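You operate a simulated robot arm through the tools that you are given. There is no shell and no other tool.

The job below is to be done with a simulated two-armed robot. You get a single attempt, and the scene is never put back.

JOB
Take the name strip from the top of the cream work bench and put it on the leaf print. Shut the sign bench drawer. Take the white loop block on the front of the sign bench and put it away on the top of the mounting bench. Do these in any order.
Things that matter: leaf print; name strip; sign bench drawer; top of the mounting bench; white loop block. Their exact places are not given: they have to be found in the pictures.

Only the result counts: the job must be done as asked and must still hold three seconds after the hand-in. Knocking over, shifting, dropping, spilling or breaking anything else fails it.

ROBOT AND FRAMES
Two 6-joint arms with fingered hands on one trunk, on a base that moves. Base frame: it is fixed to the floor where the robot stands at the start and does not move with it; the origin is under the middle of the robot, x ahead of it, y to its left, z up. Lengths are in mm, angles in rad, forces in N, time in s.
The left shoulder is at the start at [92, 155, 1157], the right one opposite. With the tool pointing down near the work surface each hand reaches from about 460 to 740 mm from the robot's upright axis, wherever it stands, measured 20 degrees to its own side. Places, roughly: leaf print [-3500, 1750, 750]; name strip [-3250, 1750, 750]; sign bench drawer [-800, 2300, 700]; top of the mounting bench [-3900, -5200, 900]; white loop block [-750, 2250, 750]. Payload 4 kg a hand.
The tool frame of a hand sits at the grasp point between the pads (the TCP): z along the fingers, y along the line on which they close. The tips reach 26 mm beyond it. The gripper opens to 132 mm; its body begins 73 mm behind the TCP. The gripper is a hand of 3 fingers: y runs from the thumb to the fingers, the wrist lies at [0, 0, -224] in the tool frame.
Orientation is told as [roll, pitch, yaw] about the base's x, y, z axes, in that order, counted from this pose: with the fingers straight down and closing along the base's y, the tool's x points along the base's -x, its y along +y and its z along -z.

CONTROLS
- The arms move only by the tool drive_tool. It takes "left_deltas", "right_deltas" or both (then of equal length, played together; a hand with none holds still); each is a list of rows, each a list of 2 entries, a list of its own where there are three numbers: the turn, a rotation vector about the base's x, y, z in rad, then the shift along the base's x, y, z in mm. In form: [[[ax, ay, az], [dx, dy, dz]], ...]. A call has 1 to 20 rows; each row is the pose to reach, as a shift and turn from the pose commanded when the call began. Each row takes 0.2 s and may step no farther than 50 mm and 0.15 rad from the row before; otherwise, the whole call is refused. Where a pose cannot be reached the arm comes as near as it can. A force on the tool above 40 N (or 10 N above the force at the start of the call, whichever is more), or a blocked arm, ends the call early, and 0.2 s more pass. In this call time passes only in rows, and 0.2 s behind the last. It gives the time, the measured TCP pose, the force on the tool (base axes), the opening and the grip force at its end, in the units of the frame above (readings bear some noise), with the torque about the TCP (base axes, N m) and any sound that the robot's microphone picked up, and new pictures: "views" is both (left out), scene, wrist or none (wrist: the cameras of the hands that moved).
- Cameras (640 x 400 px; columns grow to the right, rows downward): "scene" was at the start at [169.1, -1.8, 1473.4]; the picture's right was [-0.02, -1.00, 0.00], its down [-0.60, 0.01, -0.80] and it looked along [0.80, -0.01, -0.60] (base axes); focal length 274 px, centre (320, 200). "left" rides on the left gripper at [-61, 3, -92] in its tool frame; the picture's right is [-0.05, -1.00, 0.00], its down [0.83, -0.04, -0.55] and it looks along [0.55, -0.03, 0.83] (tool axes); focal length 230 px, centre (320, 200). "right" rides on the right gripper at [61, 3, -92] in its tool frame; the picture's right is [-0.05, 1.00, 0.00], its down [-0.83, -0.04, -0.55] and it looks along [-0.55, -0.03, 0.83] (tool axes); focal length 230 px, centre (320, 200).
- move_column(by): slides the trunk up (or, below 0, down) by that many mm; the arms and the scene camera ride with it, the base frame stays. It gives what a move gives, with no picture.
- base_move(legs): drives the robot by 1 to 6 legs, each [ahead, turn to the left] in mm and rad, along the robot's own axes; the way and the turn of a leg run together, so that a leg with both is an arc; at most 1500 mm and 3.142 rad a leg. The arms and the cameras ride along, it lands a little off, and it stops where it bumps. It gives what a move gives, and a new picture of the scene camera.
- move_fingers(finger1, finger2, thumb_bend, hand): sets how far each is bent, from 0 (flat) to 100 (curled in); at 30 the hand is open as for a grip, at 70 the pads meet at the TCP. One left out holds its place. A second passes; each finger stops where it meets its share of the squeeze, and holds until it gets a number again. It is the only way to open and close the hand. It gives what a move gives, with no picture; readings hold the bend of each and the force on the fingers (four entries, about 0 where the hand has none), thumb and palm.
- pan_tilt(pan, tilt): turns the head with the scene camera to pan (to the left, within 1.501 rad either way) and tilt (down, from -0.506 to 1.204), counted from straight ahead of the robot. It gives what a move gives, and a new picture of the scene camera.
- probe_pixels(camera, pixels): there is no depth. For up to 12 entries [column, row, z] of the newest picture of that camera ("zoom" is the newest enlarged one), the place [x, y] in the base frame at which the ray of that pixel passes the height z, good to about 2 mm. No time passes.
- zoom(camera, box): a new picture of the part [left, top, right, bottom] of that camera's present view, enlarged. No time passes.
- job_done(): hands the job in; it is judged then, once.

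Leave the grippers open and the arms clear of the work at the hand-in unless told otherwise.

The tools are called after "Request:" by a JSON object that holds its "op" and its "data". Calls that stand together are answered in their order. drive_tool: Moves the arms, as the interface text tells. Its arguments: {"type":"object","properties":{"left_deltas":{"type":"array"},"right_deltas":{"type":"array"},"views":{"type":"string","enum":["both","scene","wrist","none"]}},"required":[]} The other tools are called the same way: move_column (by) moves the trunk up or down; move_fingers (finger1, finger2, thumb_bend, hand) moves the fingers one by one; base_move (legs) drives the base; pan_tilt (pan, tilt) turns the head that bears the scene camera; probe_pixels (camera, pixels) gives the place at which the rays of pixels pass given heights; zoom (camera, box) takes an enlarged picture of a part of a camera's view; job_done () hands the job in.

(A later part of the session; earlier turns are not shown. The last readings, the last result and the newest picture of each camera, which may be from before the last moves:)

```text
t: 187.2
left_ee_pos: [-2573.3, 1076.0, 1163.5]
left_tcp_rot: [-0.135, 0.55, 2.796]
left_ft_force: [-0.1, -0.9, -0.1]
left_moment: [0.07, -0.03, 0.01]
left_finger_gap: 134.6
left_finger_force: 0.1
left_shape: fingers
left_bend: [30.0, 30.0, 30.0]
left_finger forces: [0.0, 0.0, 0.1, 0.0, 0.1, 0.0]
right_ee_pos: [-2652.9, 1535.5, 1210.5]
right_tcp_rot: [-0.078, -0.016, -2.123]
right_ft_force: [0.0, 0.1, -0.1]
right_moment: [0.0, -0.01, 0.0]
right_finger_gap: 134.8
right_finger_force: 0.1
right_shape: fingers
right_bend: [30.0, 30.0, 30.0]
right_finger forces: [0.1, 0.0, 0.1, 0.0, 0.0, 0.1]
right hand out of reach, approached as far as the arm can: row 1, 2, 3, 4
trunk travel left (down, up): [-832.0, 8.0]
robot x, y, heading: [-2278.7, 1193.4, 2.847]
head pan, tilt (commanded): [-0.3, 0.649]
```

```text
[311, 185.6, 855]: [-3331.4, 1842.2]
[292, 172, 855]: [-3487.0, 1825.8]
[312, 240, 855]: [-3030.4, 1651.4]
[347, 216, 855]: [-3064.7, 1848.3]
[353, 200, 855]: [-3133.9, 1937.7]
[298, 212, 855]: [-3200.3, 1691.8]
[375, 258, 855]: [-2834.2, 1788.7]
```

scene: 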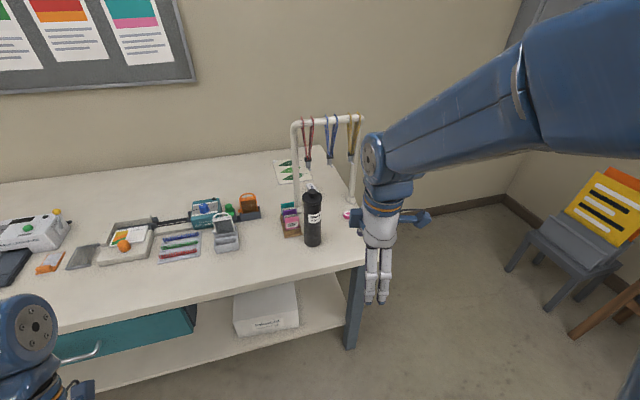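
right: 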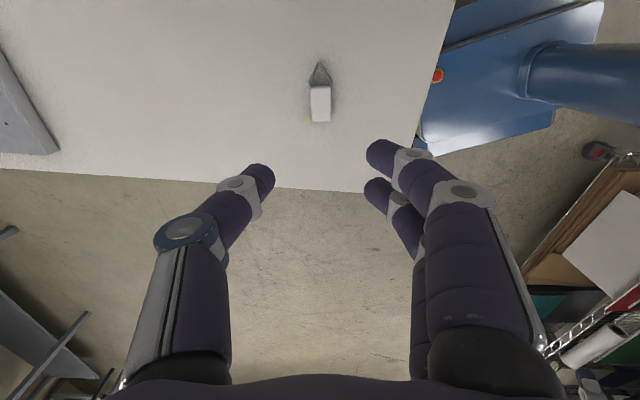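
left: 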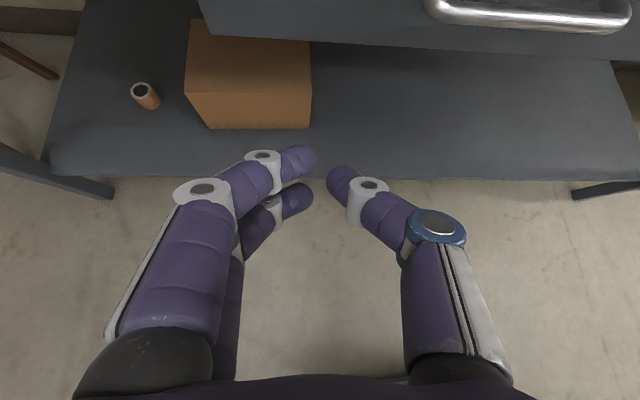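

Estimates with the top at ~855: name strip ≈(−3331,1842), leaf print ≈(−3487,1826), rack posts ≈(−3134,1938) and (−3205,1695). To pass between wall and bench I tuck the right arm further: first turn its wrist back to the neutral yaw.

Request:
{"op": "drive_tool", "data": {"right_deltas": [[[0, 0, -0.14], [0, 0, 0]], [[0, 0, -0.28], [0, 0, 0]], [[0, 0, -0.42], [0, 0, 0]], [[0, 0, -0.56], [0, 0, 0]], [[0, 0, -0.7], [0, 0, 0]], [[0, 0, -0.84], [0, 0, 0]], [[0, 0, -0.98], [0, 0, 0]], [[0, 0, -1.12], [0, 0, 0]], [[0, 0, -1.25], [0, 0, 0]], [[0, 0, -1.32], [0, 0, 0]]], "views": "wrist"}}

```text
t: 189.3
left_ee_pos: [-2572.5, 1078.4, 1163.9]
left_tcp_rot: [-0.133, 0.551, 2.798]
left_ft_force: [0.1, -0.7, -0.1]
left_moment: [-0.02, 0.01, 0.02]
left_finger_gap: 134.8
left_finger_force: 0.1
left_shape: fingers
left_bend: [30.0, 30.0, 30.0]
left_finger forces: [0.0, 0.1, 0.1, 0.1, 0.1, 0.1]
right_ee_pos: [-2658.7, 1542.4, 1225.2]
right_tcp_rot: [-0.118, -0.027, 2.836]
right_ft_force: [-0.3, -0.6, 1.1]
right_moment: [0.0, 0.01, -0.02]
right_finger_gap: 134.4
right_finger_force: 0.2
right_shape: fingers
right_bend: [30.0, 30.0, 30.0]
right_finger forces: [0.0, 0.0, 0.0, 0.0, 0.0, 0.0]
trunk travel left (down, up): [-832.0, 8.0]
robot x, y, heading: [-2280.7, 1196.7, 2.839]
head pan, tilt (commanded): [-0.3, 0.649]
```

right: 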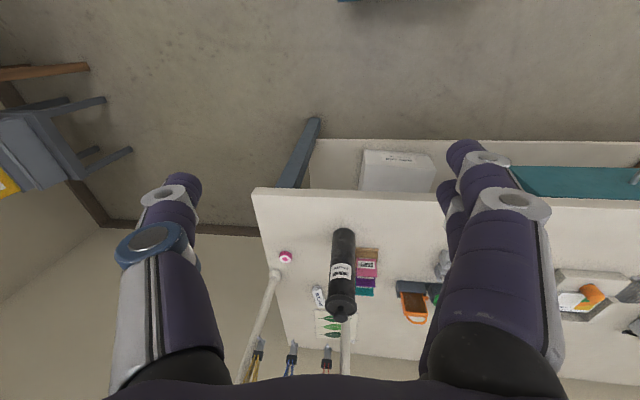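

The right wrist camera now looks forward over the bench: the strip is at (318,296), just by the leaf print (328,325). I zoom in.

Request:
{"op": "zoom", "data": {"camera": "right", "box": [250, 230, 410, 350]}}

Request:
{"op": "zoom", "data": {"camera": "right", "box": [295, 275, 359, 345]}}

Request:
{"op": "probe_pixels", "data": {"camera": "right", "pixels": [[318, 297, 855], [328, 322, 855], [257, 190, 855], [343, 240, 855], [275, 275, 855], [286, 257, 855], [255, 195, 820]]}}

```text
3.33 times, centred on (330, 290) of right
```

zoom: 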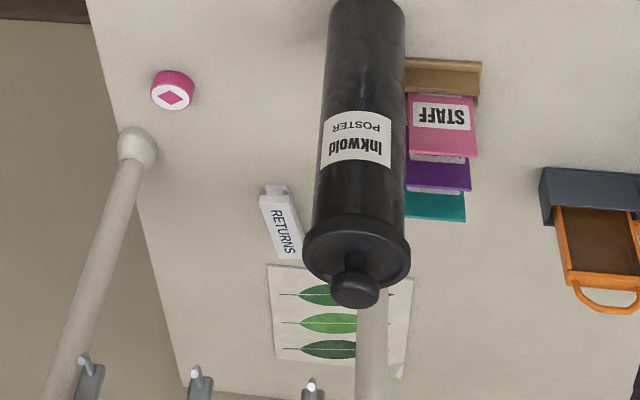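

```text
5.71 times, centred on (327, 310) of right
```

zoom: 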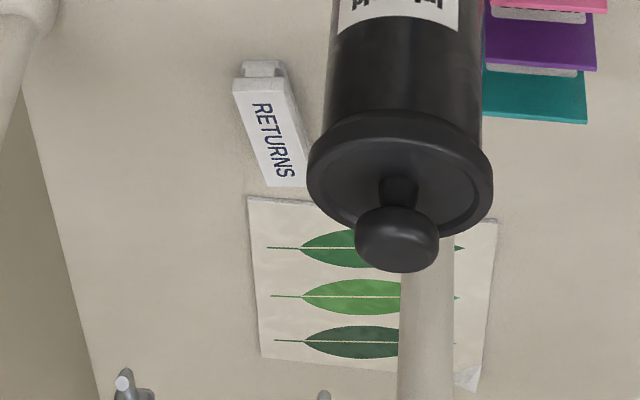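

```text
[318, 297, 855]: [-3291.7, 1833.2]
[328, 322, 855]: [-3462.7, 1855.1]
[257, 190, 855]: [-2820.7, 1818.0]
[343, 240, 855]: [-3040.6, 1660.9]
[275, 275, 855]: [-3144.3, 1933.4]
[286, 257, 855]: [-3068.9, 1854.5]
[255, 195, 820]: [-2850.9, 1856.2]
```

The strip reads "RETURNS", lying lengthwise front-to-back just in front of the leaf print. Both cameras agree with top z≈855: strip ≈(−3295,1835), print ≈(−3463,1855). I tuck the right arm closer (tilting back) before driving round to the bench's right end.

Request:
{"op": "drive_tool", "data": {"right_deltas": [[[-0.03, -0.095, 0], [38, -16, -24]], [[-0.06, -0.19, 0], [76, -33, -48]], [[-0.09, -0.286, 0], [113, -50, -72]], [[-0.119, -0.382, 0], [151, -66, -95]]], "views": "scene"}}

```text
t: 190.3
left_ee_pos: [-2572.2, 1076.6, 1164.2]
left_tcp_rot: [-0.133, 0.55, 2.797]
left_ft_force: [0.5, -0.2, 0.5]
left_moment: [0.0, 0.01, 0.03]
left_finger_gap: 134.6
left_finger_force: 0.1
left_shape: fingers
left_bend: [30.0, 30.0, 30.0]
left_finger forces: [0.1, 0.1, 0.1, 0.0, 0.0, 0.1]
right_ee_pos: [-2511.4, 1470.0, 1135.7]
right_tcp_rot: [-0.037, 0.357, 2.849]
right_ft_force: [0.0, 0.6, -0.4]
right_moment: [0.05, 0.0, 0.01]
right_finger_gap: 134.5
right_finger_force: 0.0
right_shape: fingers
right_bend: [30.0, 30.0, 30.0]
right_finger forces: [0.1, 0.1, 0.0, 0.0, 0.0, 0.1]
trunk travel left (down, up): [-832.0, 8.0]
robot x, y, heading: [-2276.0, 1195.6, 2.841]
head pan, tilt (commanded): [-0.3, 0.649]
```

scene: 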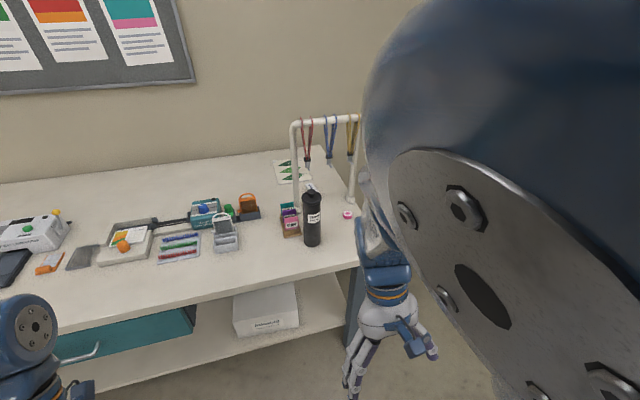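

The right hand is tucked (306 ahead, 192 right). Now I drive around to the right end: first to about (−2150,2000).

Request:
{"op": "base_move", "data": {"legs": [[0, -1.426], [814, 0], [0, 1.007]]}}

Request:
{"op": "pan_tilt", "data": {"pan": 0.1, "tilt": 0.6}}

```text
t: 201.2
left_ee_pos: [-2490.7, 2038.7, 1164.7]
left_tcp_rot: [-0.133, 0.524, 2.379]
left_ft_force: [0.3, 0.8, 0.0]
left_moment: [0.02, -0.01, 0.01]
left_finger_gap: 134.3
left_finger_force: 0.0
left_shape: fingers
left_bend: [30.0, 30.0, 30.0]
left_finger forces: [0.0, 0.1, 0.1, 0.0, 0.1, 0.0]
right_ee_pos: [-2265.0, 2370.1, 1133.8]
right_tcp_rot: [-0.029, 0.374, 2.432]
right_ft_force: [0.2, -0.2, 0.5]
right_moment: [0.01, -0.02, -0.01]
right_finger_gap: 134.5
right_finger_force: 0.0
right_shape: fingers
right_bend: [30.0, 30.0, 30.0]
right_finger forces: [0.0, 0.0, 0.0, 0.1, 0.1, 0.0]
trunk travel left (down, up): [-832.0, 8.0]
robot x, y, heading: [-2159.4, 2026.7, 2.424]
head pan, tilt (commanded): [-0.3, 0.649]
```

scene: 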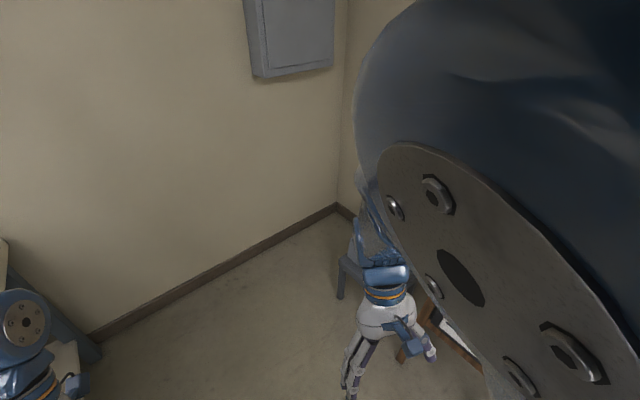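

```text
t: 202.1
left_ee_pos: [-2467.4, 2018.1, 1157.6]
left_tcp_rot: [-0.136, 0.582, 2.374]
left_ft_force: [0.2, 0.9, 0.6]
left_moment: [0.04, 0.0, 0.0]
left_finger_gap: 134.4
left_finger_force: 0.0
left_shape: fingers
left_bend: [30.0, 30.0, 30.0]
left_finger forces: [0.1, 0.1, 0.0, 0.0, 0.0, 0.0]
right_ee_pos: [-2248.9, 2352.9, 1135.6]
right_tcp_rot: [0.01, 0.378, 2.438]
right_ft_force: [0.3, -0.1, 0.2]
right_moment: [-0.02, -0.01, 0.0]
right_finger_gap: 134.3
right_finger_force: 0.0
right_shape: fingers
right_bend: [30.0, 30.0, 30.0]
right_finger forces: [0.0, 0.0, 0.1, 0.0, 0.0, 0.0]
trunk travel left (down, up): [-832.0, 8.0]
robot x, y, heading: [-2158.6, 2023.2, 2.424]
head pan, tilt (commanded): [0.099, 0.6]
```

scene: 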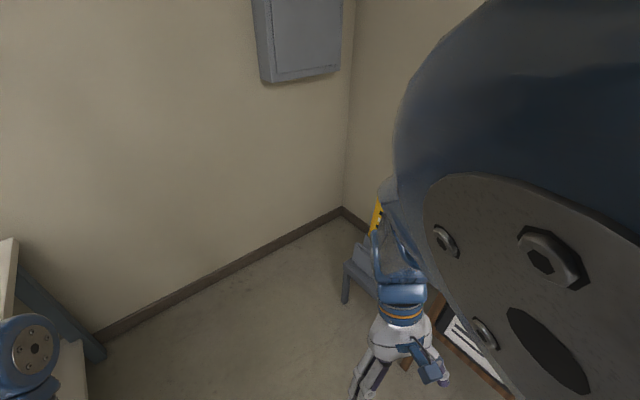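

I probe the wall's baseboard, the chair foot and the bench's rear leg to plan the last bit.

Request:
{"op": "probe_pixels", "data": {"camera": "scene", "pixels": [[95, 343, 0], [200, 288, 0], [340, 213, 0], [346, 303, 0], [97, 360, 0], [374, 298, 0], [12, 240, 855], [5, 310, 855]]}}

Request:
{"op": "pan_tilt", "data": {"pan": 0.6, "tilt": 0.6}}

```text
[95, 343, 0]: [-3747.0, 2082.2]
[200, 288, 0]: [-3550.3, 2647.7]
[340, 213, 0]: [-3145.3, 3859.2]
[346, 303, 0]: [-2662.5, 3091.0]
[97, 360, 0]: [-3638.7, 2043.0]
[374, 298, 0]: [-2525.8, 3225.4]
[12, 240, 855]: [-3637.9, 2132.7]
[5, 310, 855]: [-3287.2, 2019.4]
```

```text
t: 203.0
left_ee_pos: [-2468.1, 2019.8, 1158.5]
left_tcp_rot: [-0.134, 0.583, 2.378]
left_ft_force: [0.4, 0.0, -0.7]
left_moment: [-0.01, -0.01, 0.06]
left_finger_gap: 134.5
left_finger_force: 0.1
left_shape: fingers
left_bend: [30.0, 30.0, 30.0]
left_finger forces: [0.0, 0.0, 0.1, 0.1, 0.0, 0.0]
right_ee_pos: [-2250.0, 2354.1, 1134.6]
right_tcp_rot: [0.011, 0.378, 2.439]
right_ft_force: [-0.4, -0.4, -0.5]
right_moment: [-0.02, 0.01, -0.02]
right_finger_gap: 134.3
right_finger_force: 0.0
right_shape: fingers
right_bend: [30.0, 30.0, 30.0]
right_finger forces: [0.0, 0.0, 0.0, 0.0, 0.0, 0.0]
trunk travel left (down, up): [-832.0, 8.0]
robot x, y, heading: [-2163.7, 2027.2, 2.427]
head pan, tilt (commanded): [0.6, 0.6]
```

scene: 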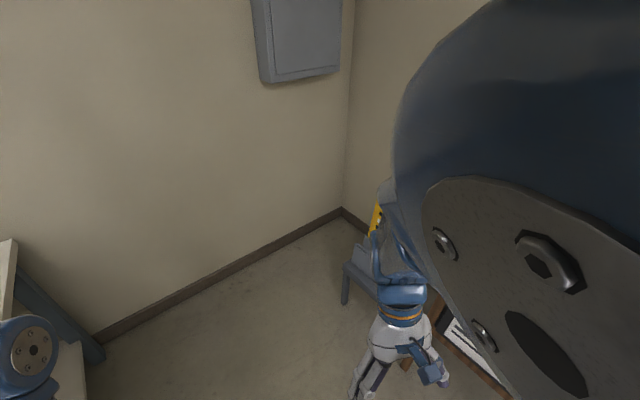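

The head didn't actually pan: the folded right elbow is right beside it and seems to block it. Probes are still true to the real camera: the wall is farther than I thought (through (−3550,2648)). I ease the right arm forward a little to free the head.

Request:
{"op": "drive_tool", "data": {"right_deltas": [[[0, 0, 0], [-30, 26, 0]], [[0.08, 0.07, 0], [-60, 52, 0]], [[0.13, 0.115, 0], [-84, 73, 0]]], "views": "scene"}}

Request:
{"op": "pan_tilt", "data": {"pan": 0.7, "tilt": 0.6}}

```text
t: 203.8
left_ee_pos: [-2468.4, 2018.3, 1158.6]
left_tcp_rot: [-0.136, 0.583, 2.377]
left_ft_force: [-0.2, 0.1, 0.2]
left_moment: [0.01, 0.02, 0.02]
left_finger_gap: 134.6
left_finger_force: 0.2
left_shape: fingers
left_bend: [30.0, 30.0, 30.0]
left_finger forces: [0.2, 0.1, 0.0, 0.0, 0.1, 0.0]
right_ee_pos: [-2332.4, 2431.3, 1137.6]
right_tcp_rot: [-0.054, 0.18, 2.424]
right_ft_force: [-0.2, 0.2, -0.8]
right_moment: [0.01, -0.06, -0.05]
right_finger_gap: 134.3
right_finger_force: 0.1
right_shape: fingers
right_bend: [30.0, 30.0, 30.0]
right_finger forces: [0.0, 0.0, 0.0, 0.1, 0.0, 0.1]
trunk travel left (down, up): [-832.0, 8.0]
robot x, y, heading: [-2160.7, 2028.7, 2.425]
head pan, tilt (commanded): [0.6, 0.6]
```

scene: 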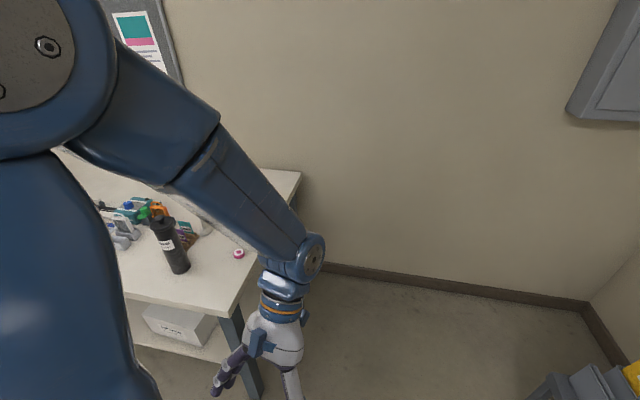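

```text
t: 204.5
left_ee_pos: [-2467.0, 2018.1, 1157.9]
left_tcp_rot: [-0.133, 0.585, 2.378]
left_ft_force: [0.3, -0.5, -0.6]
left_moment: [-0.04, -0.03, 0.03]
left_finger_gap: 134.2
left_finger_force: 0.0
left_shape: fingers
left_bend: [30.0, 30.0, 30.0]
left_finger forces: [0.0, 0.1, 0.0, 0.0, 0.0, 0.0]
right_ee_pos: [-2332.1, 2431.0, 1137.3]
right_tcp_rot: [-0.055, 0.185, 2.424]
right_ft_force: [-0.2, 0.8, -0.2]
right_moment: [-0.01, 0.01, 0.01]
right_finger_gap: 134.4
right_finger_force: 0.0
right_shape: fingers
right_bend: [30.0, 30.0, 30.0]
right_finger forces: [0.1, 0.0, 0.0, 0.0, 0.0, 0.1]
trunk travel left (down, up): [-832.0, 8.0]
robot x, y, heading: [-2161.7, 2028.8, 2.424]
head pan, tilt (commanded): [0.7, 0.6]
```

scene: 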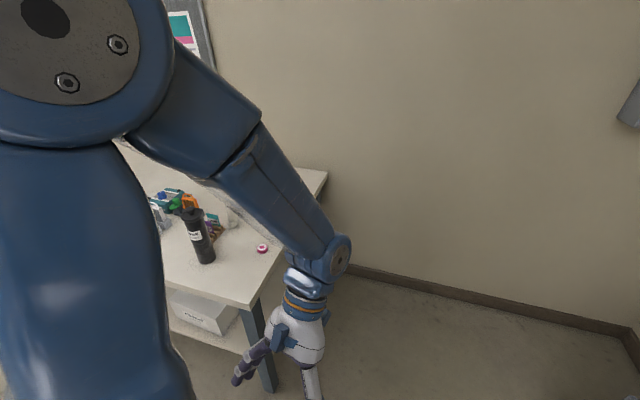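

The head is free again. I drive to a staging spot (−2853,2584) off the bench's right end and turn to heading ≈3.7.

Request:
{"op": "base_move", "data": {"legs": [[0, 0.041], [886, 0], [0, 1.235]]}}

Request:
{"op": "pan_tilt", "data": {"pan": 0.4, "tilt": 0.65}}

```text
t: 212.8
left_ee_pos: [-2939.2, 2280.5, 1157.5]
left_tcp_rot: [-0.134, 0.554, -2.647]
left_ft_force: [0.2, -1.3, 0.7]
left_moment: [-0.03, 0.02, -0.02]
left_finger_gap: 134.4
left_finger_force: 0.0
left_shape: fingers
left_bend: [30.0, 30.0, 30.0]
left_finger forces: [0.0, 0.1, 0.1, 0.0, 0.0, 0.0]
right_ee_pos: [-3281.5, 2540.8, 1137.2]
right_tcp_rot: [-0.053, 0.184, -2.596]
right_ft_force: [-1.3, -0.1, -0.3]
right_moment: [-0.01, -0.02, 0.01]
right_finger_gap: 134.7
right_finger_force: 0.0
right_shape: fingers
right_bend: [30.0, 30.0, 30.0]
right_finger forces: [0.0, 0.0, 0.0, 0.0, 0.0, 0.0]
trunk travel left (down, up): [-832.0, 8.0]
robot x, y, heading: [-2842.8, 2587.1, -2.6]
head pan, tilt (commanded): [0.7, 0.6]
```

scene: 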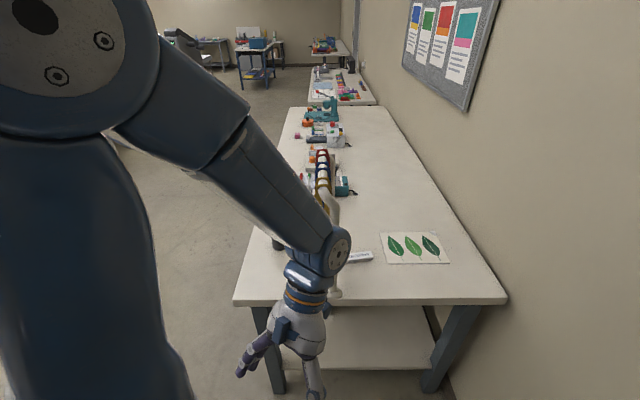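

```text
t: 213.6
left_ee_pos: [-2914.1, 2295.2, 1152.6]
left_tcp_rot: [-0.142, 0.609, -2.649]
left_ft_force: [-0.2, -0.7, -0.1]
left_moment: [0.02, -0.01, -0.01]
left_finger_gap: 134.6
left_finger_force: 0.0
left_shape: fingers
left_bend: [30.0, 30.0, 30.0]
left_finger forces: [0.0, 0.0, 0.0, 0.0, 0.1, 0.1]
right_ee_pos: [-3264.6, 2550.2, 1144.4]
right_tcp_rot: [-0.056, 0.164, -2.6]
right_ft_force: [0.3, -0.6, 0.6]
right_moment: [0.02, -0.04, -0.05]
right_finger_gap: 134.6
right_finger_force: 0.0
right_shape: fingers
right_bend: [30.0, 30.0, 30.0]
right_finger forces: [0.0, 0.1, 0.1, 0.0, 0.0, 0.0]
trunk travel left (down, up): [-832.0, 8.0]
robot x, y, heading: [-2841.6, 2587.0, -2.601]
head pan, tilt (commanded): [0.4, 0.649]
```

scene: 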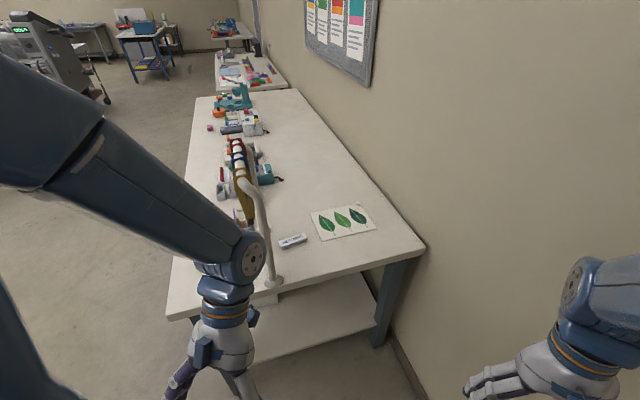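

A great view from the right end: strip at (293,241), leaf print at (343,221), rack post at (268,240). I zoom and probe.

Request:
{"op": "zoom", "data": {"camera": "scene", "box": [220, 170, 440, 310]}}

Request:
{"op": "zoom", "data": {"camera": "scene", "box": [265, 215, 325, 260]}}

Request:
{"op": "probe_pixels", "data": {"camera": "scene", "pixels": [[293, 243, 855], [280, 246, 855], [307, 239, 855], [343, 221, 855], [274, 284, 855], [425, 246, 855], [168, 318, 855], [318, 241, 855], [375, 228, 855], [309, 211, 855], [367, 203, 855]]}}

```text
2.86 times, centred on (330, 240) of scene
```

zoom: 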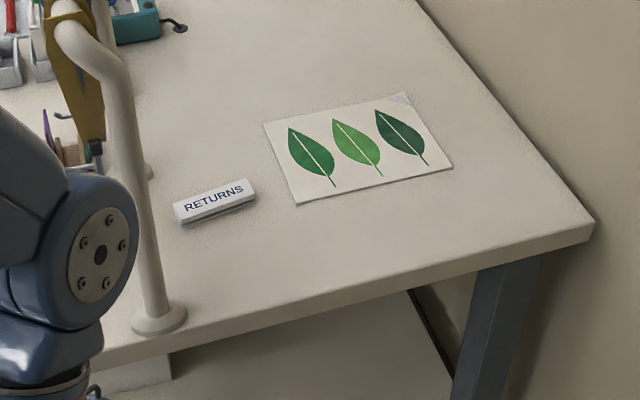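

```text
8.89 times, centred on (295, 238) of scene
```

zoom: 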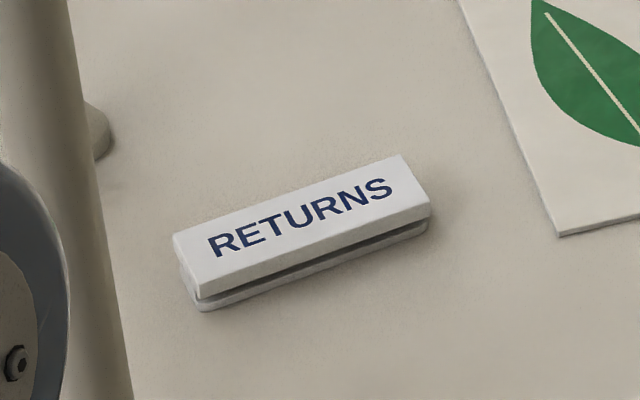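

```text
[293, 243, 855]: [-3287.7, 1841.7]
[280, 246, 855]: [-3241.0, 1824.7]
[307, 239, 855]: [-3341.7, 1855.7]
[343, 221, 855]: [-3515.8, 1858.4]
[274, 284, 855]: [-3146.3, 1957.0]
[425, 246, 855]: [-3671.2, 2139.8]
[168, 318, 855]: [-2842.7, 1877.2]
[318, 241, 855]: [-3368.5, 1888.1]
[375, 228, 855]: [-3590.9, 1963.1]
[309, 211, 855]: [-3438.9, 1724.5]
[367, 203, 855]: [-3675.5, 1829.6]
```

Geometry: strip ≈(−3288,1842), ~105 mm long along the bench's depth; leaf print centre ≈(−3515,1853), ~222×167 mm. I arc in to stand facing the bench end (heading ≈−1.86), with the strip ahead-right.

Request:
{"op": "base_move", "data": {"legs": [[311, 0.741]]}}

Request:
{"op": "pan_tilt", "data": {"pan": -0.25, "tilt": 0.85}}

```text
t: 216.1
left_ee_pos: [-2890.5, 2077.1, 1150.9]
left_tcp_rot: [-0.136, 0.583, -1.912]
left_ft_force: [-0.3, 0.0, 0.5]
left_moment: [-0.01, 0.02, -0.01]
left_finger_gap: 134.2
left_finger_force: 0.1
left_shape: fingers
left_bend: [30.0, 30.0, 30.0]
left_finger forces: [0.0, 0.1, 0.0, 0.0, 0.0, 0.0]
right_ee_pos: [-3319.4, 2035.6, 1146.9]
right_tcp_rot: [-0.049, 0.163, -1.86]
right_ft_force: [0.0, -0.1, -0.2]
right_moment: [0.02, 0.0, -0.03]
right_finger_gap: 134.5
right_finger_force: 0.0
right_shape: fingers
right_bend: [30.0, 30.0, 30.0]
right_finger forces: [0.0, 0.1, 0.0, 0.1, 0.0, 0.0]
trunk travel left (down, up): [-832.0, 8.0]
robot x, y, heading: [-3038.6, 2343.3, -1.859]
head pan, tilt (commanded): [0.4, 0.649]
```

scene: 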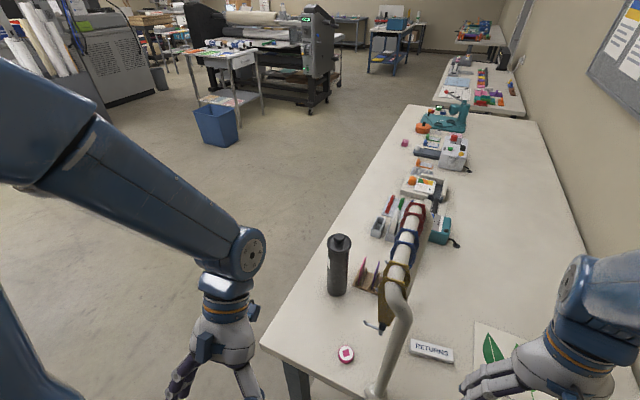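

```text
t: 217.2
left_ee_pos: [-2890.7, 2083.0, 1148.2]
left_tcp_rot: [-0.135, 0.587, -1.9]
left_ft_force: [0.4, -0.2, -0.1]
left_moment: [0.02, 0.01, 0.0]
left_finger_gap: 134.4
left_finger_force: 0.1
left_shape: fingers
left_bend: [30.0, 30.0, 30.0]
left_finger forces: [0.1, 0.0, 0.0, 0.1, 0.0, 0.0]
right_ee_pos: [-3311.3, 2055.1, 1146.2]
right_tcp_rot: [-0.016, 0.163, -1.863]
right_ft_force: [-1.0, -0.5, -0.3]
right_moment: [0.03, 0.04, -0.01]
right_finger_gap: 134.3
right_finger_force: 0.0
right_shape: fingers
right_bend: [30.0, 30.0, 30.0]
right_finger forces: [0.0, 0.0, 0.0, 0.0, 0.1, 0.0]
trunk travel left (down, up): [-832.0, 8.0]
robot x, y, heading: [-3036.7, 2343.9, -1.859]
head pan, tilt (commanded): [-0.25, 0.85]
```

scene: 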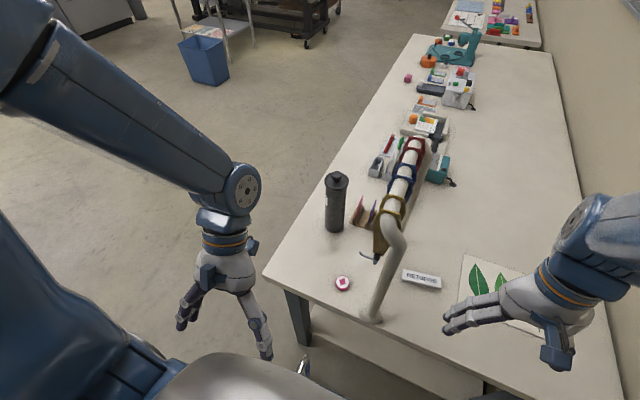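

I'm in position at (−3037,2344). The strip and print are right ahead. I zoom in and re-probe the strip, print and rack post base from here.

Request:
{"op": "zoom", "data": {"camera": "scene", "box": [320, 160, 540, 340]}}

Request:
{"op": "probe_pixels", "data": {"camera": "scene", "pixels": [[422, 280, 855], [403, 274, 855], [441, 285, 855], [372, 318, 855], [372, 318, 870], [465, 256, 855], [500, 330, 855], [393, 218, 1230], [417, 142, 1230]]}}

```text
2.22 times, centred on (430, 250) of scene
```

zoom: 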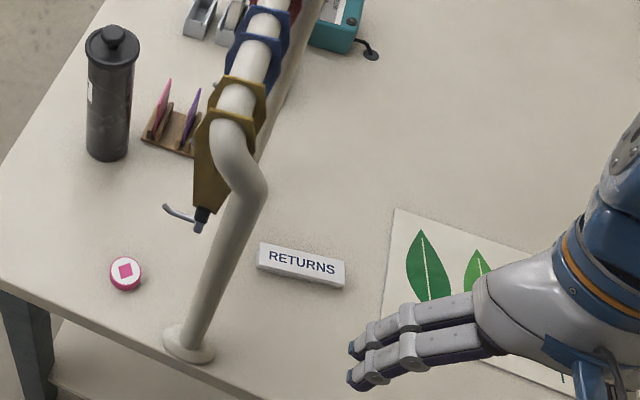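

```text
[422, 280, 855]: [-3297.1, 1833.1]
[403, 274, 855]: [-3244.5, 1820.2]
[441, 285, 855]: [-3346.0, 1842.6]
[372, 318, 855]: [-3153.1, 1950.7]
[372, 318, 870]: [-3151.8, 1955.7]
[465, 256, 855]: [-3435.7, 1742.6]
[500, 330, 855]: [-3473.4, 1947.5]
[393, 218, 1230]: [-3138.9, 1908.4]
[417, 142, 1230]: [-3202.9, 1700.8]
```

The rack bar is 127 mm beside the strip, so a vertical hand over the strip clears it by ~40 mm. I first move the right hand forward on the print side and level it.

Request:
{"op": "drive_tool", "data": {"right_deltas": [[[-0.04, 0.012, 0], [-10, -32, 0]], [[-0.08, 0.024, 0], [-20, -65, 0]], [[-0.12, 0.035, 0], [-30, -100, 0]], [[-0.156, 0.046, 0], [-40, -130, 0]]], "views": "both"}}

```text
t: 218.2
left_ee_pos: [-2890.4, 2081.1, 1148.5]
left_tcp_rot: [-0.135, 0.589, -1.901]
left_ft_force: [-0.3, -0.2, 0.1]
left_moment: [0.0, 0.03, -0.03]
left_finger_gap: 134.4
left_finger_force: 0.1
left_shape: fingers
left_bend: [30.0, 30.0, 30.0]
left_finger forces: [0.0, 0.1, 0.0, 0.0, 0.1, 0.0]
right_ee_pos: [-3356.4, 1925.0, 1149.5]
right_tcp_rot: [-0.05, -0.015, -1.863]
right_ft_force: [-0.1, 0.1, 0.4]
right_moment: [-0.01, -0.01, -0.01]
right_finger_gap: 134.7
right_finger_force: 0.0
right_shape: fingers
right_bend: [30.0, 30.0, 30.0]
right_finger forces: [0.0, 0.0, 0.0, 0.0, 0.1, 0.0]
trunk travel left (down, up): [-832.0, 8.0]
robot x, y, heading: [-3035.7, 2344.1, -1.858]
head pan, tilt (commanded): [-0.25, 0.85]
```

scene: 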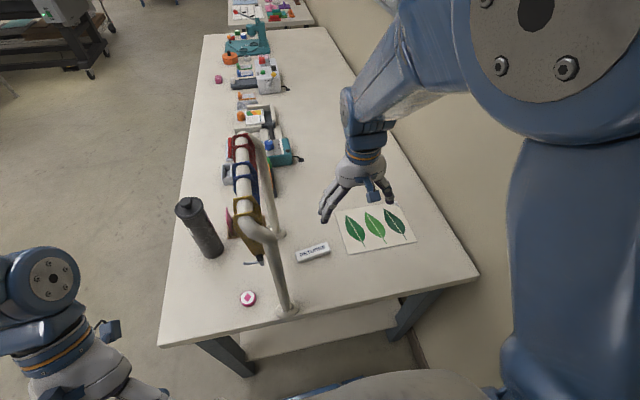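
right: 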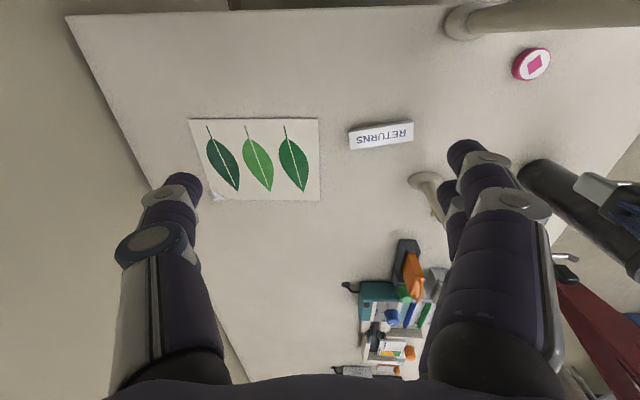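

Excellent: the right wrist camera sees the strip at (382,135) and print at (258,160). I rotate the hand +1.6 rad so it closes across the strip's width.

Request:
{"op": "drive_tool", "data": {"right_deltas": [[[0, -0.05, 0], [0, 0, 0]]], "views": "none"}}

Request:
{"op": "drive_tool", "data": {"right_deltas": [[[0, 0, 0.145], [0, 0, 0]], [[0, 0, 0.29], [0, 0, 0]], [[0, 0, 0.435], [0, 0, 0]], [[0, 0, 0.58], [0, 0, 0]], [[0, 0, 0.725], [0, 0, 0]], [[0, 0, 0.87], [0, 0, 0]], [[0, 0, 1.015], [0, 0, 0]], [[0, 0, 1.16], [0, 0, 0]], [[0, 0, 1.305], [0, 0, 0]], [[0, 0, 1.45], [0, 0, 0]], [[0, 0, 1.595], [0, 0, 0]]], "views": "both"}}

```text
t: 218.6
left_ee_pos: [-2889.9, 2082.1, 1148.1]
left_tcp_rot: [-0.134, 0.586, -1.9]
left_ft_force: [-0.2, -1.0, -0.1]
left_moment: [-0.02, 0.0, -0.03]
left_finger_gap: 134.5
left_finger_force: 0.0
left_shape: fingers
left_bend: [30.0, 30.0, 30.0]
left_finger forces: [0.0, 0.1, 0.0, 0.0, 0.0, 0.0]
right_ee_pos: [-3355.8, 1925.7, 1151.8]
right_tcp_rot: [0.0, -0.001, -1.861]
right_ft_force: [-0.3, 1.1, -0.3]
right_moment: [0.01, -0.02, -0.03]
right_finger_gap: 134.5
right_finger_force: 0.0
right_shape: fingers
right_bend: [30.0, 30.0, 30.0]
right_finger forces: [0.1, 0.1, 0.0, 0.0, 0.0, 0.0]
trunk travel left (down, up): [-832.0, 8.0]
robot x, y, heading: [-3034.7, 2343.7, -1.86]
head pan, tilt (commanded): [-0.25, 0.85]
```

```text
t: 220.9
left_ee_pos: [-2890.3, 2083.4, 1147.6]
left_tcp_rot: [-0.134, 0.588, -1.901]
left_ft_force: [0.4, 0.8, 0.4]
left_moment: [-0.02, 0.03, -0.03]
left_finger_gap: 134.5
left_finger_force: 0.1
left_shape: fingers
left_bend: [30.0, 30.0, 30.0]
left_finger forces: [0.1, 0.0, 0.0, 0.1, 0.0, 0.0]
right_ee_pos: [-3359.9, 1920.5, 1152.2]
right_tcp_rot: [0.003, 0.005, -0.466]
right_ft_force: [-0.1, 0.1, -0.1]
right_moment: [0.01, 0.01, -0.01]
right_finger_gap: 134.3
right_finger_force: 0.0
right_shape: fingers
right_bend: [30.0, 30.0, 30.0]
right_finger forces: [0.1, 0.1, 0.1, 0.1, 0.0, 0.1]
right hand out of reach, approached as far as the arm can: row 10, 11
trunk travel left (down, up): [-832.0, 8.0]
robot x, y, heading: [-3037.0, 2342.1, -1.855]
head pan, tilt (commanded): [-0.25, 0.85]
```

scene: 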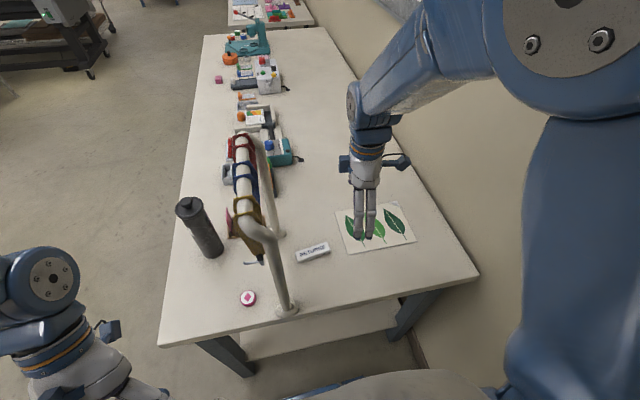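
right: 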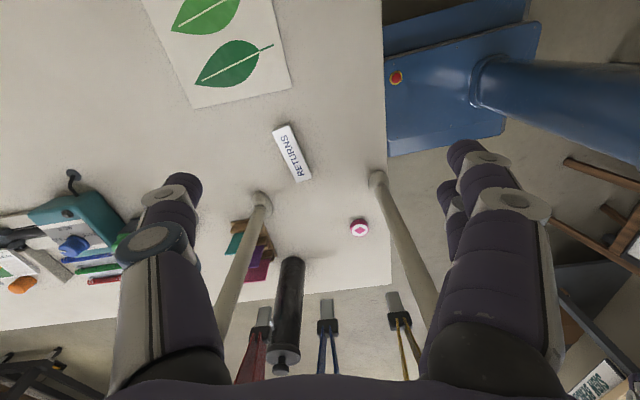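

The wrist reached yaw −0.466 (limit here), but over the strip, more to the left, more turn should be available. I measure the strip precisely in this wrist view.

Request:
{"op": "zoom", "data": {"camera": "right", "box": [244, 110, 340, 190]}}

Request:
{"op": "probe_pixels", "data": {"camera": "right", "pixels": [[292, 153, 865], [273, 129, 865], [291, 125, 865], [312, 178, 865], [297, 182, 865], [261, 198, 855], [377, 178, 855], [292, 85, 855], [196, 108, 855]]}}

```text
5.00 times, centred on (292, 150) of right
```

zoom: 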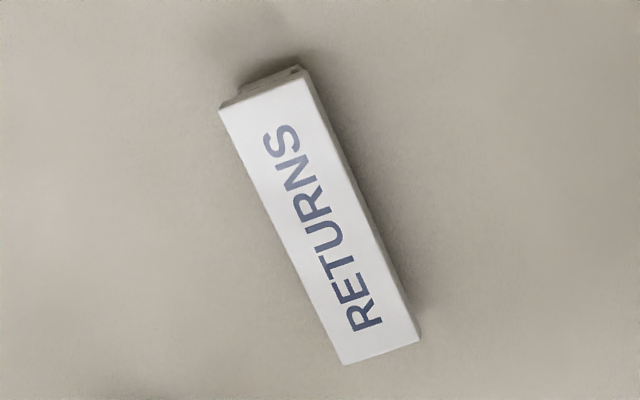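

```text
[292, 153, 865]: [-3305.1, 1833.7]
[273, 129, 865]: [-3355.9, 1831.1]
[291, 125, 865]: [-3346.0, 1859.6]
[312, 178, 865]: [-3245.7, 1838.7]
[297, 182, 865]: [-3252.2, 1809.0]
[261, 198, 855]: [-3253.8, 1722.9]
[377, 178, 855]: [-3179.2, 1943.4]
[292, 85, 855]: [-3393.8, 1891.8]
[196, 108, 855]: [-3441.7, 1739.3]
```

The strip measures 104×30 mm, centred (−3300,1835), axis angle ≈2.94. I move over it at the same height; the commanded yaw should be reached more fully there.

Request:
{"op": "drive_tool", "data": {"right_deltas": [[[0, 0, 0], [19, -30, 0]], [[0, 0, 0], [38, -60, 0]], [[0, 0, 0.05], [56, -90, 0]]], "views": "both"}}

```text
t: 221.8
left_ee_pos: [-2890.5, 2082.4, 1148.7]
left_tcp_rot: [-0.134, 0.588, -1.901]
left_ft_force: [0.2, -0.3, 0.6]
left_moment: [0.04, 0.01, -0.01]
left_finger_gap: 134.6
left_finger_force: 0.1
left_shape: fingers
left_bend: [30.0, 30.0, 30.0]
left_finger forces: [0.0, 0.0, 0.0, 0.0, 0.0, 0.0]
right_ee_pos: [-3306.5, 1828.8, 1157.3]
right_tcp_rot: [-0.005, -0.005, -0.428]
right_ft_force: [-0.2, 0.0, -0.7]
right_moment: [0.01, 0.02, 0.02]
right_finger_gap: 134.5
right_finger_force: 0.1
right_shape: fingers
right_bend: [30.0, 30.0, 30.0]
right_finger forces: [0.1, 0.0, 0.1, 0.0, 0.1, 0.0]
trunk travel left (down, up): [-832.0, 8.0]
robot x, y, heading: [-3039.4, 2345.8, -1.859]
head pan, tilt (commanded): [-0.25, 0.85]
```

scene: 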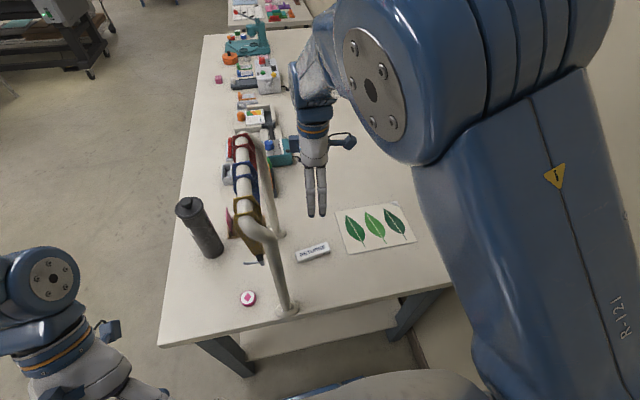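
right: 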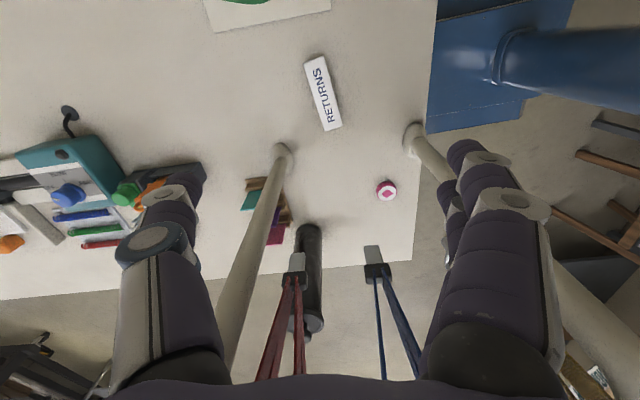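

The hand is over the strip with yaw −0.43, and this pose was fully reachable. I rotate another +0.22 and shift to centre on the strip.

Request:
{"op": "drive_tool", "data": {"right_deltas": [[[0, 0, 0.08], [2, 2, -20]], [[0, 0, 0.16], [4, 4, -40]], [[0, 0, 0.23], [6, 6, -60]]], "views": "wrist"}}

```text
t: 222.6
left_ee_pos: [-2889.6, 2081.7, 1148.1]
left_tcp_rot: [-0.136, 0.588, -1.899]
left_ft_force: [-0.9, -0.4, -0.6]
left_moment: [0.04, -0.01, -0.01]
left_finger_gap: 134.5
left_finger_force: 0.0
left_shape: fingers
left_bend: [30.0, 30.0, 30.0]
left_finger forces: [0.1, 0.0, 0.0, 0.0, 0.0, 0.0]
right_ee_pos: [-3285.7, 1778.3, 1087.1]
right_tcp_rot: [0.008, 0.036, -0.261]
right_ft_force: [-0.7, 1.1, 0.6]
right_moment: [-0.02, 0.01, -0.01]
right_finger_gap: 134.5
right_finger_force: 0.0
right_shape: fingers
right_bend: [30.0, 30.0, 30.0]
right_finger forces: [0.0, 0.1, 0.0, 0.0, 0.0, 0.0]
right hand out of reach, approached as far as the arm can: row 1, 2, 3
trunk travel left (down, up): [-832.0, 8.0]
robot x, y, heading: [-3039.7, 2341.2, -1.856]
head pan, tilt (commanded): [-0.25, 0.85]
```

right: 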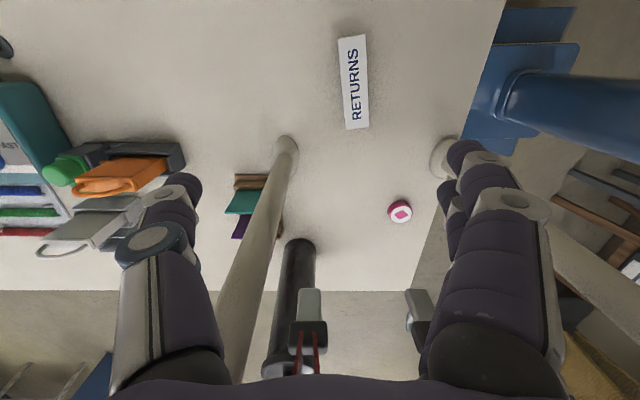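

At that yaw the arm overshoots forward; the strip's small 0.2 rad misalignment is harmless for an adaptive three-finger grip. I go back to yaw ≈−0.42 centred over the strip.

Request:
{"op": "drive_tool", "data": {"right_deltas": [[[0, -0.01, -0.08], [-7, 28, 0]], [[0, -0.03, -0.16], [-14, 57, 0]]], "views": "both"}}

```text
t: 223.3
left_ee_pos: [-2891.9, 2078.7, 1145.9]
left_tcp_rot: [-0.133, 0.568, -1.884]
left_ft_force: [-0.5, 0.6, 0.2]
left_moment: [-0.02, -0.01, 0.0]
left_finger_gap: 134.4
left_finger_force: 0.1
left_shape: fingers
left_bend: [30.0, 30.0, 30.0]
left_finger forces: [0.1, 0.1, 0.0, 0.1, 0.0, 0.0]
right_ee_pos: [-3288.9, 1890.1, 1031.1]
right_tcp_rot: [0.162, -0.001, -0.473]
right_ft_force: [-0.4, -0.7, 0.5]
right_moment: [-0.03, -0.01, 0.0]
right_finger_gap: 134.5
right_finger_force: 0.2
right_shape: fingers
right_bend: [30.0, 30.0, 30.0]
right_finger forces: [0.1, 0.0, 0.0, 0.1, 0.0, 0.0]
trunk travel left (down, up): [-832.0, 8.0]
robot x, y, heading: [-3035.6, 2344.0, -1.861]
head pan, tilt (commanded): [-0.25, 0.85]
stopped in row 2 (right hand): the arm was blocked; the commanded pose is now the measured one
```

scene: 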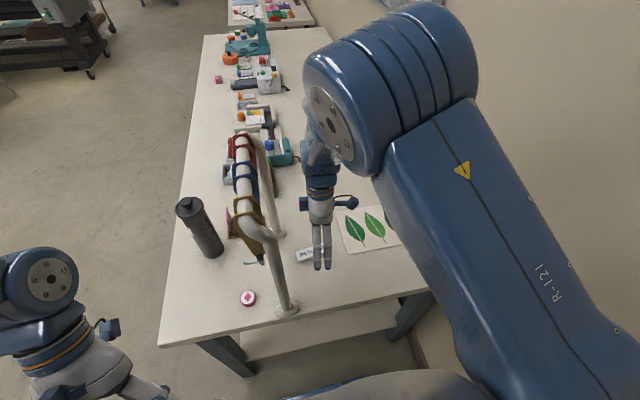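
right: 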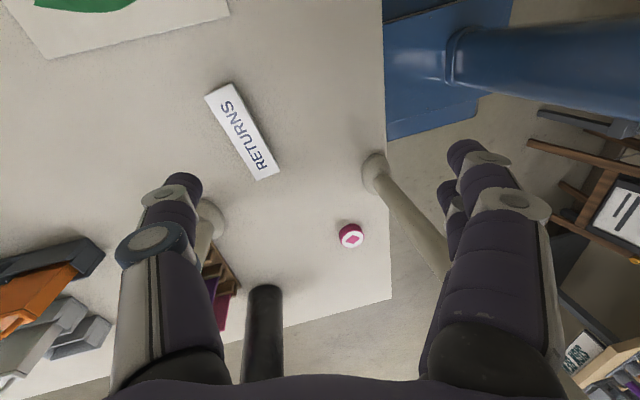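

The arm hit a joint limit and drooped (TCP now (−3289,1890,1031), still clear of everything). I bring it up and to the right to a comfortable pose, levelling it.

Request:
{"op": "drive_tool", "data": {"right_deltas": [[[-0.03, 0.015, 0], [-12, 0, 35]], [[-0.07, 0.035, 0], [-30, 3, 70]], [[-0.11, 0.055, 0], [-46, 6, 100]], [[-0.144, 0.074, 0], [-61, 10, 125]]], "views": "both"}}

```text
t: 224.3
left_ee_pos: [-2892.0, 2078.3, 1146.3]
left_tcp_rot: [-0.131, 0.571, -1.883]
left_ft_force: [0.2, 0.9, 0.0]
left_moment: [-0.02, -0.03, 0.0]
left_finger_gap: 134.6
left_finger_force: 0.1
left_shape: fingers
left_bend: [30.0, 30.0, 30.0]
left_finger forces: [0.1, 0.0, 0.0, 0.0, 0.1, 0.0]
right_ee_pos: [-3353.0, 1879.8, 1177.7]
right_tcp_rot: [-0.059, 0.028, -0.43]
right_ft_force: [0.0, 0.4, -0.6]
right_moment: [0.02, -0.02, -0.03]
right_finger_gap: 134.8
right_finger_force: 0.1
right_shape: fingers
right_bend: [30.0, 30.0, 30.0]
right_finger forces: [0.1, 0.0, 0.1, 0.0, 0.0, 0.1]
right hand out of reach, approached as far as the arm can: row 1, 2, 3, 4
trunk travel left (down, up): [-832.0, 8.0]
robot x, y, heading: [-3038.6, 2344.6, -1.856]
head pan, tilt (commanded): [-0.25, 0.85]
```

scene: 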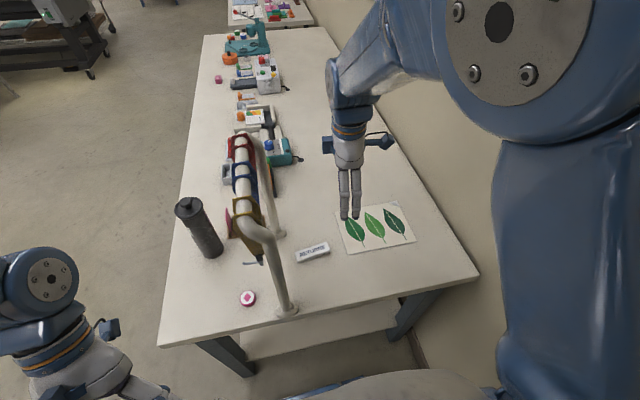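
right: 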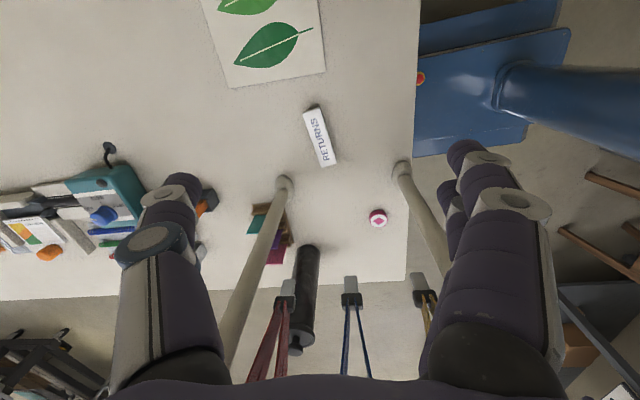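

The arm is comfortable again. Earlier picks worked with the trunk 140 mm lower and ~610 mm ahead, so I lower the trunk by 140 and back the base up 55 mm.

Request:
{"op": "move_column", "data": {"by": -140}}

Request:
{"op": "base_move", "data": {"legs": [[-55, 0]]}}

Request:
{"op": "pan_tilt", "data": {"pan": -0.25, "tilt": 0.85}}

```text
t: 226.0
left_ee_pos: [-2890.5, 2080.9, 1005.6]
left_tcp_rot: [-0.13, 0.571, -1.884]
left_ft_force: [0.4, 0.2, -0.1]
left_moment: [-0.03, 0.0, 0.04]
left_finger_gap: 134.5
left_finger_force: 0.0
left_shape: fingers
left_bend: [30.0, 30.0, 30.0]
left_finger forces: [0.0, 0.0, 0.1, 0.1, 0.0, 0.0]
right_ee_pos: [-3352.2, 1881.3, 1038.4]
right_tcp_rot: [-0.059, 0.029, -0.431]
right_ft_force: [-0.1, -0.9, 0.8]
right_moment: [-0.01, 0.01, 0.0]
right_finger_gap: 134.5
right_finger_force: 0.0
right_shape: fingers
right_bend: [30.0, 30.0, 30.0]
right_finger forces: [0.1, 0.1, 0.0, 0.0, 0.0, 0.0]
trunk travel left (down, up): [-692.0, 148.0]
robot x, y, heading: [-3038.8, 2344.2, -1.856]
head pan, tilt (commanded): [-0.25, 0.85]
```

```text
t: 227.0
left_ee_pos: [-2867.2, 2160.9, 1012.9]
left_tcp_rot: [-0.136, 0.566, -1.901]
left_ft_force: [-0.4, 0.1, -0.1]
left_moment: [-0.04, 0.01, -0.03]
left_finger_gap: 134.5
left_finger_force: 0.1
left_shape: fingers
left_bend: [30.0, 30.0, 30.0]
left_finger forces: [0.0, 0.0, 0.0, 0.0, 0.0, 0.1]
right_ee_pos: [-3333.1, 1938.3, 1039.3]
right_tcp_rot: [-0.062, 0.024, -0.431]
right_ft_force: [-0.3, 0.0, -0.2]
right_moment: [-0.05, -0.03, 0.01]
right_finger_gap: 134.6
right_finger_force: 0.1
right_shape: fingers
right_bend: [30.0, 30.0, 30.0]
right_finger forces: [0.0, 0.0, 0.0, 0.1, 0.1, 0.0]
trunk travel left (down, up): [-692.0, 148.0]
robot x, y, heading: [-3017.0, 2395.9, -1.859]
head pan, tilt (commanded): [-0.25, 0.85]
```

scene: 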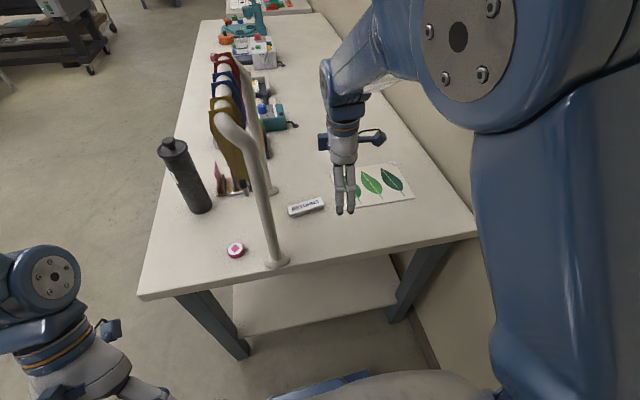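

```text
t: 227.6
left_ee_pos: [-2871.2, 2145.1, 1008.0]
left_tcp_rot: [-0.133, 0.568, -1.889]
left_ft_force: [0.5, 1.4, -0.4]
left_moment: [-0.06, 0.03, 0.03]
left_finger_gap: 134.5
left_finger_force: 0.1
left_shape: fingers
left_bend: [30.0, 30.0, 30.0]
left_finger forces: [0.0, 0.0, 0.0, 0.1, 0.0, 0.0]
right_ee_pos: [-3334.5, 1938.6, 1039.9]
right_tcp_rot: [-0.065, 0.027, -0.432]
right_ft_force: [0.6, 0.1, -0.5]
right_moment: [-0.06, 0.05, -0.01]
right_finger_gap: 135.0
right_finger_force: 0.2
right_shape: fingers
right_bend: [30.0, 30.0, 30.0]
right_finger forces: [0.0, 0.0, 0.1, 0.0, 0.1, 0.0]
trunk travel left (down, up): [-692.0, 148.0]
robot x, y, heading: [-3021.1, 2397.5, -1.857]
head pan, tilt (commanded): [-0.25, 0.85]
```

scene: 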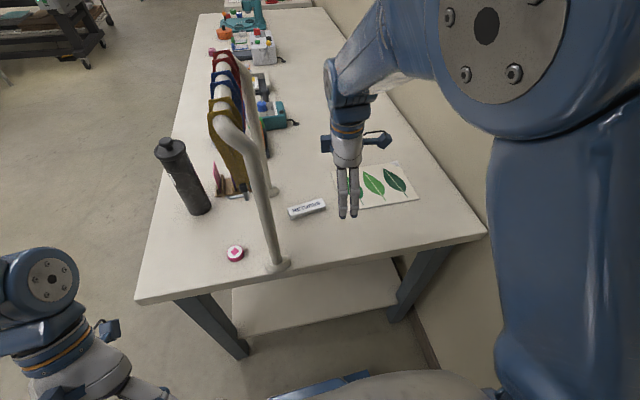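

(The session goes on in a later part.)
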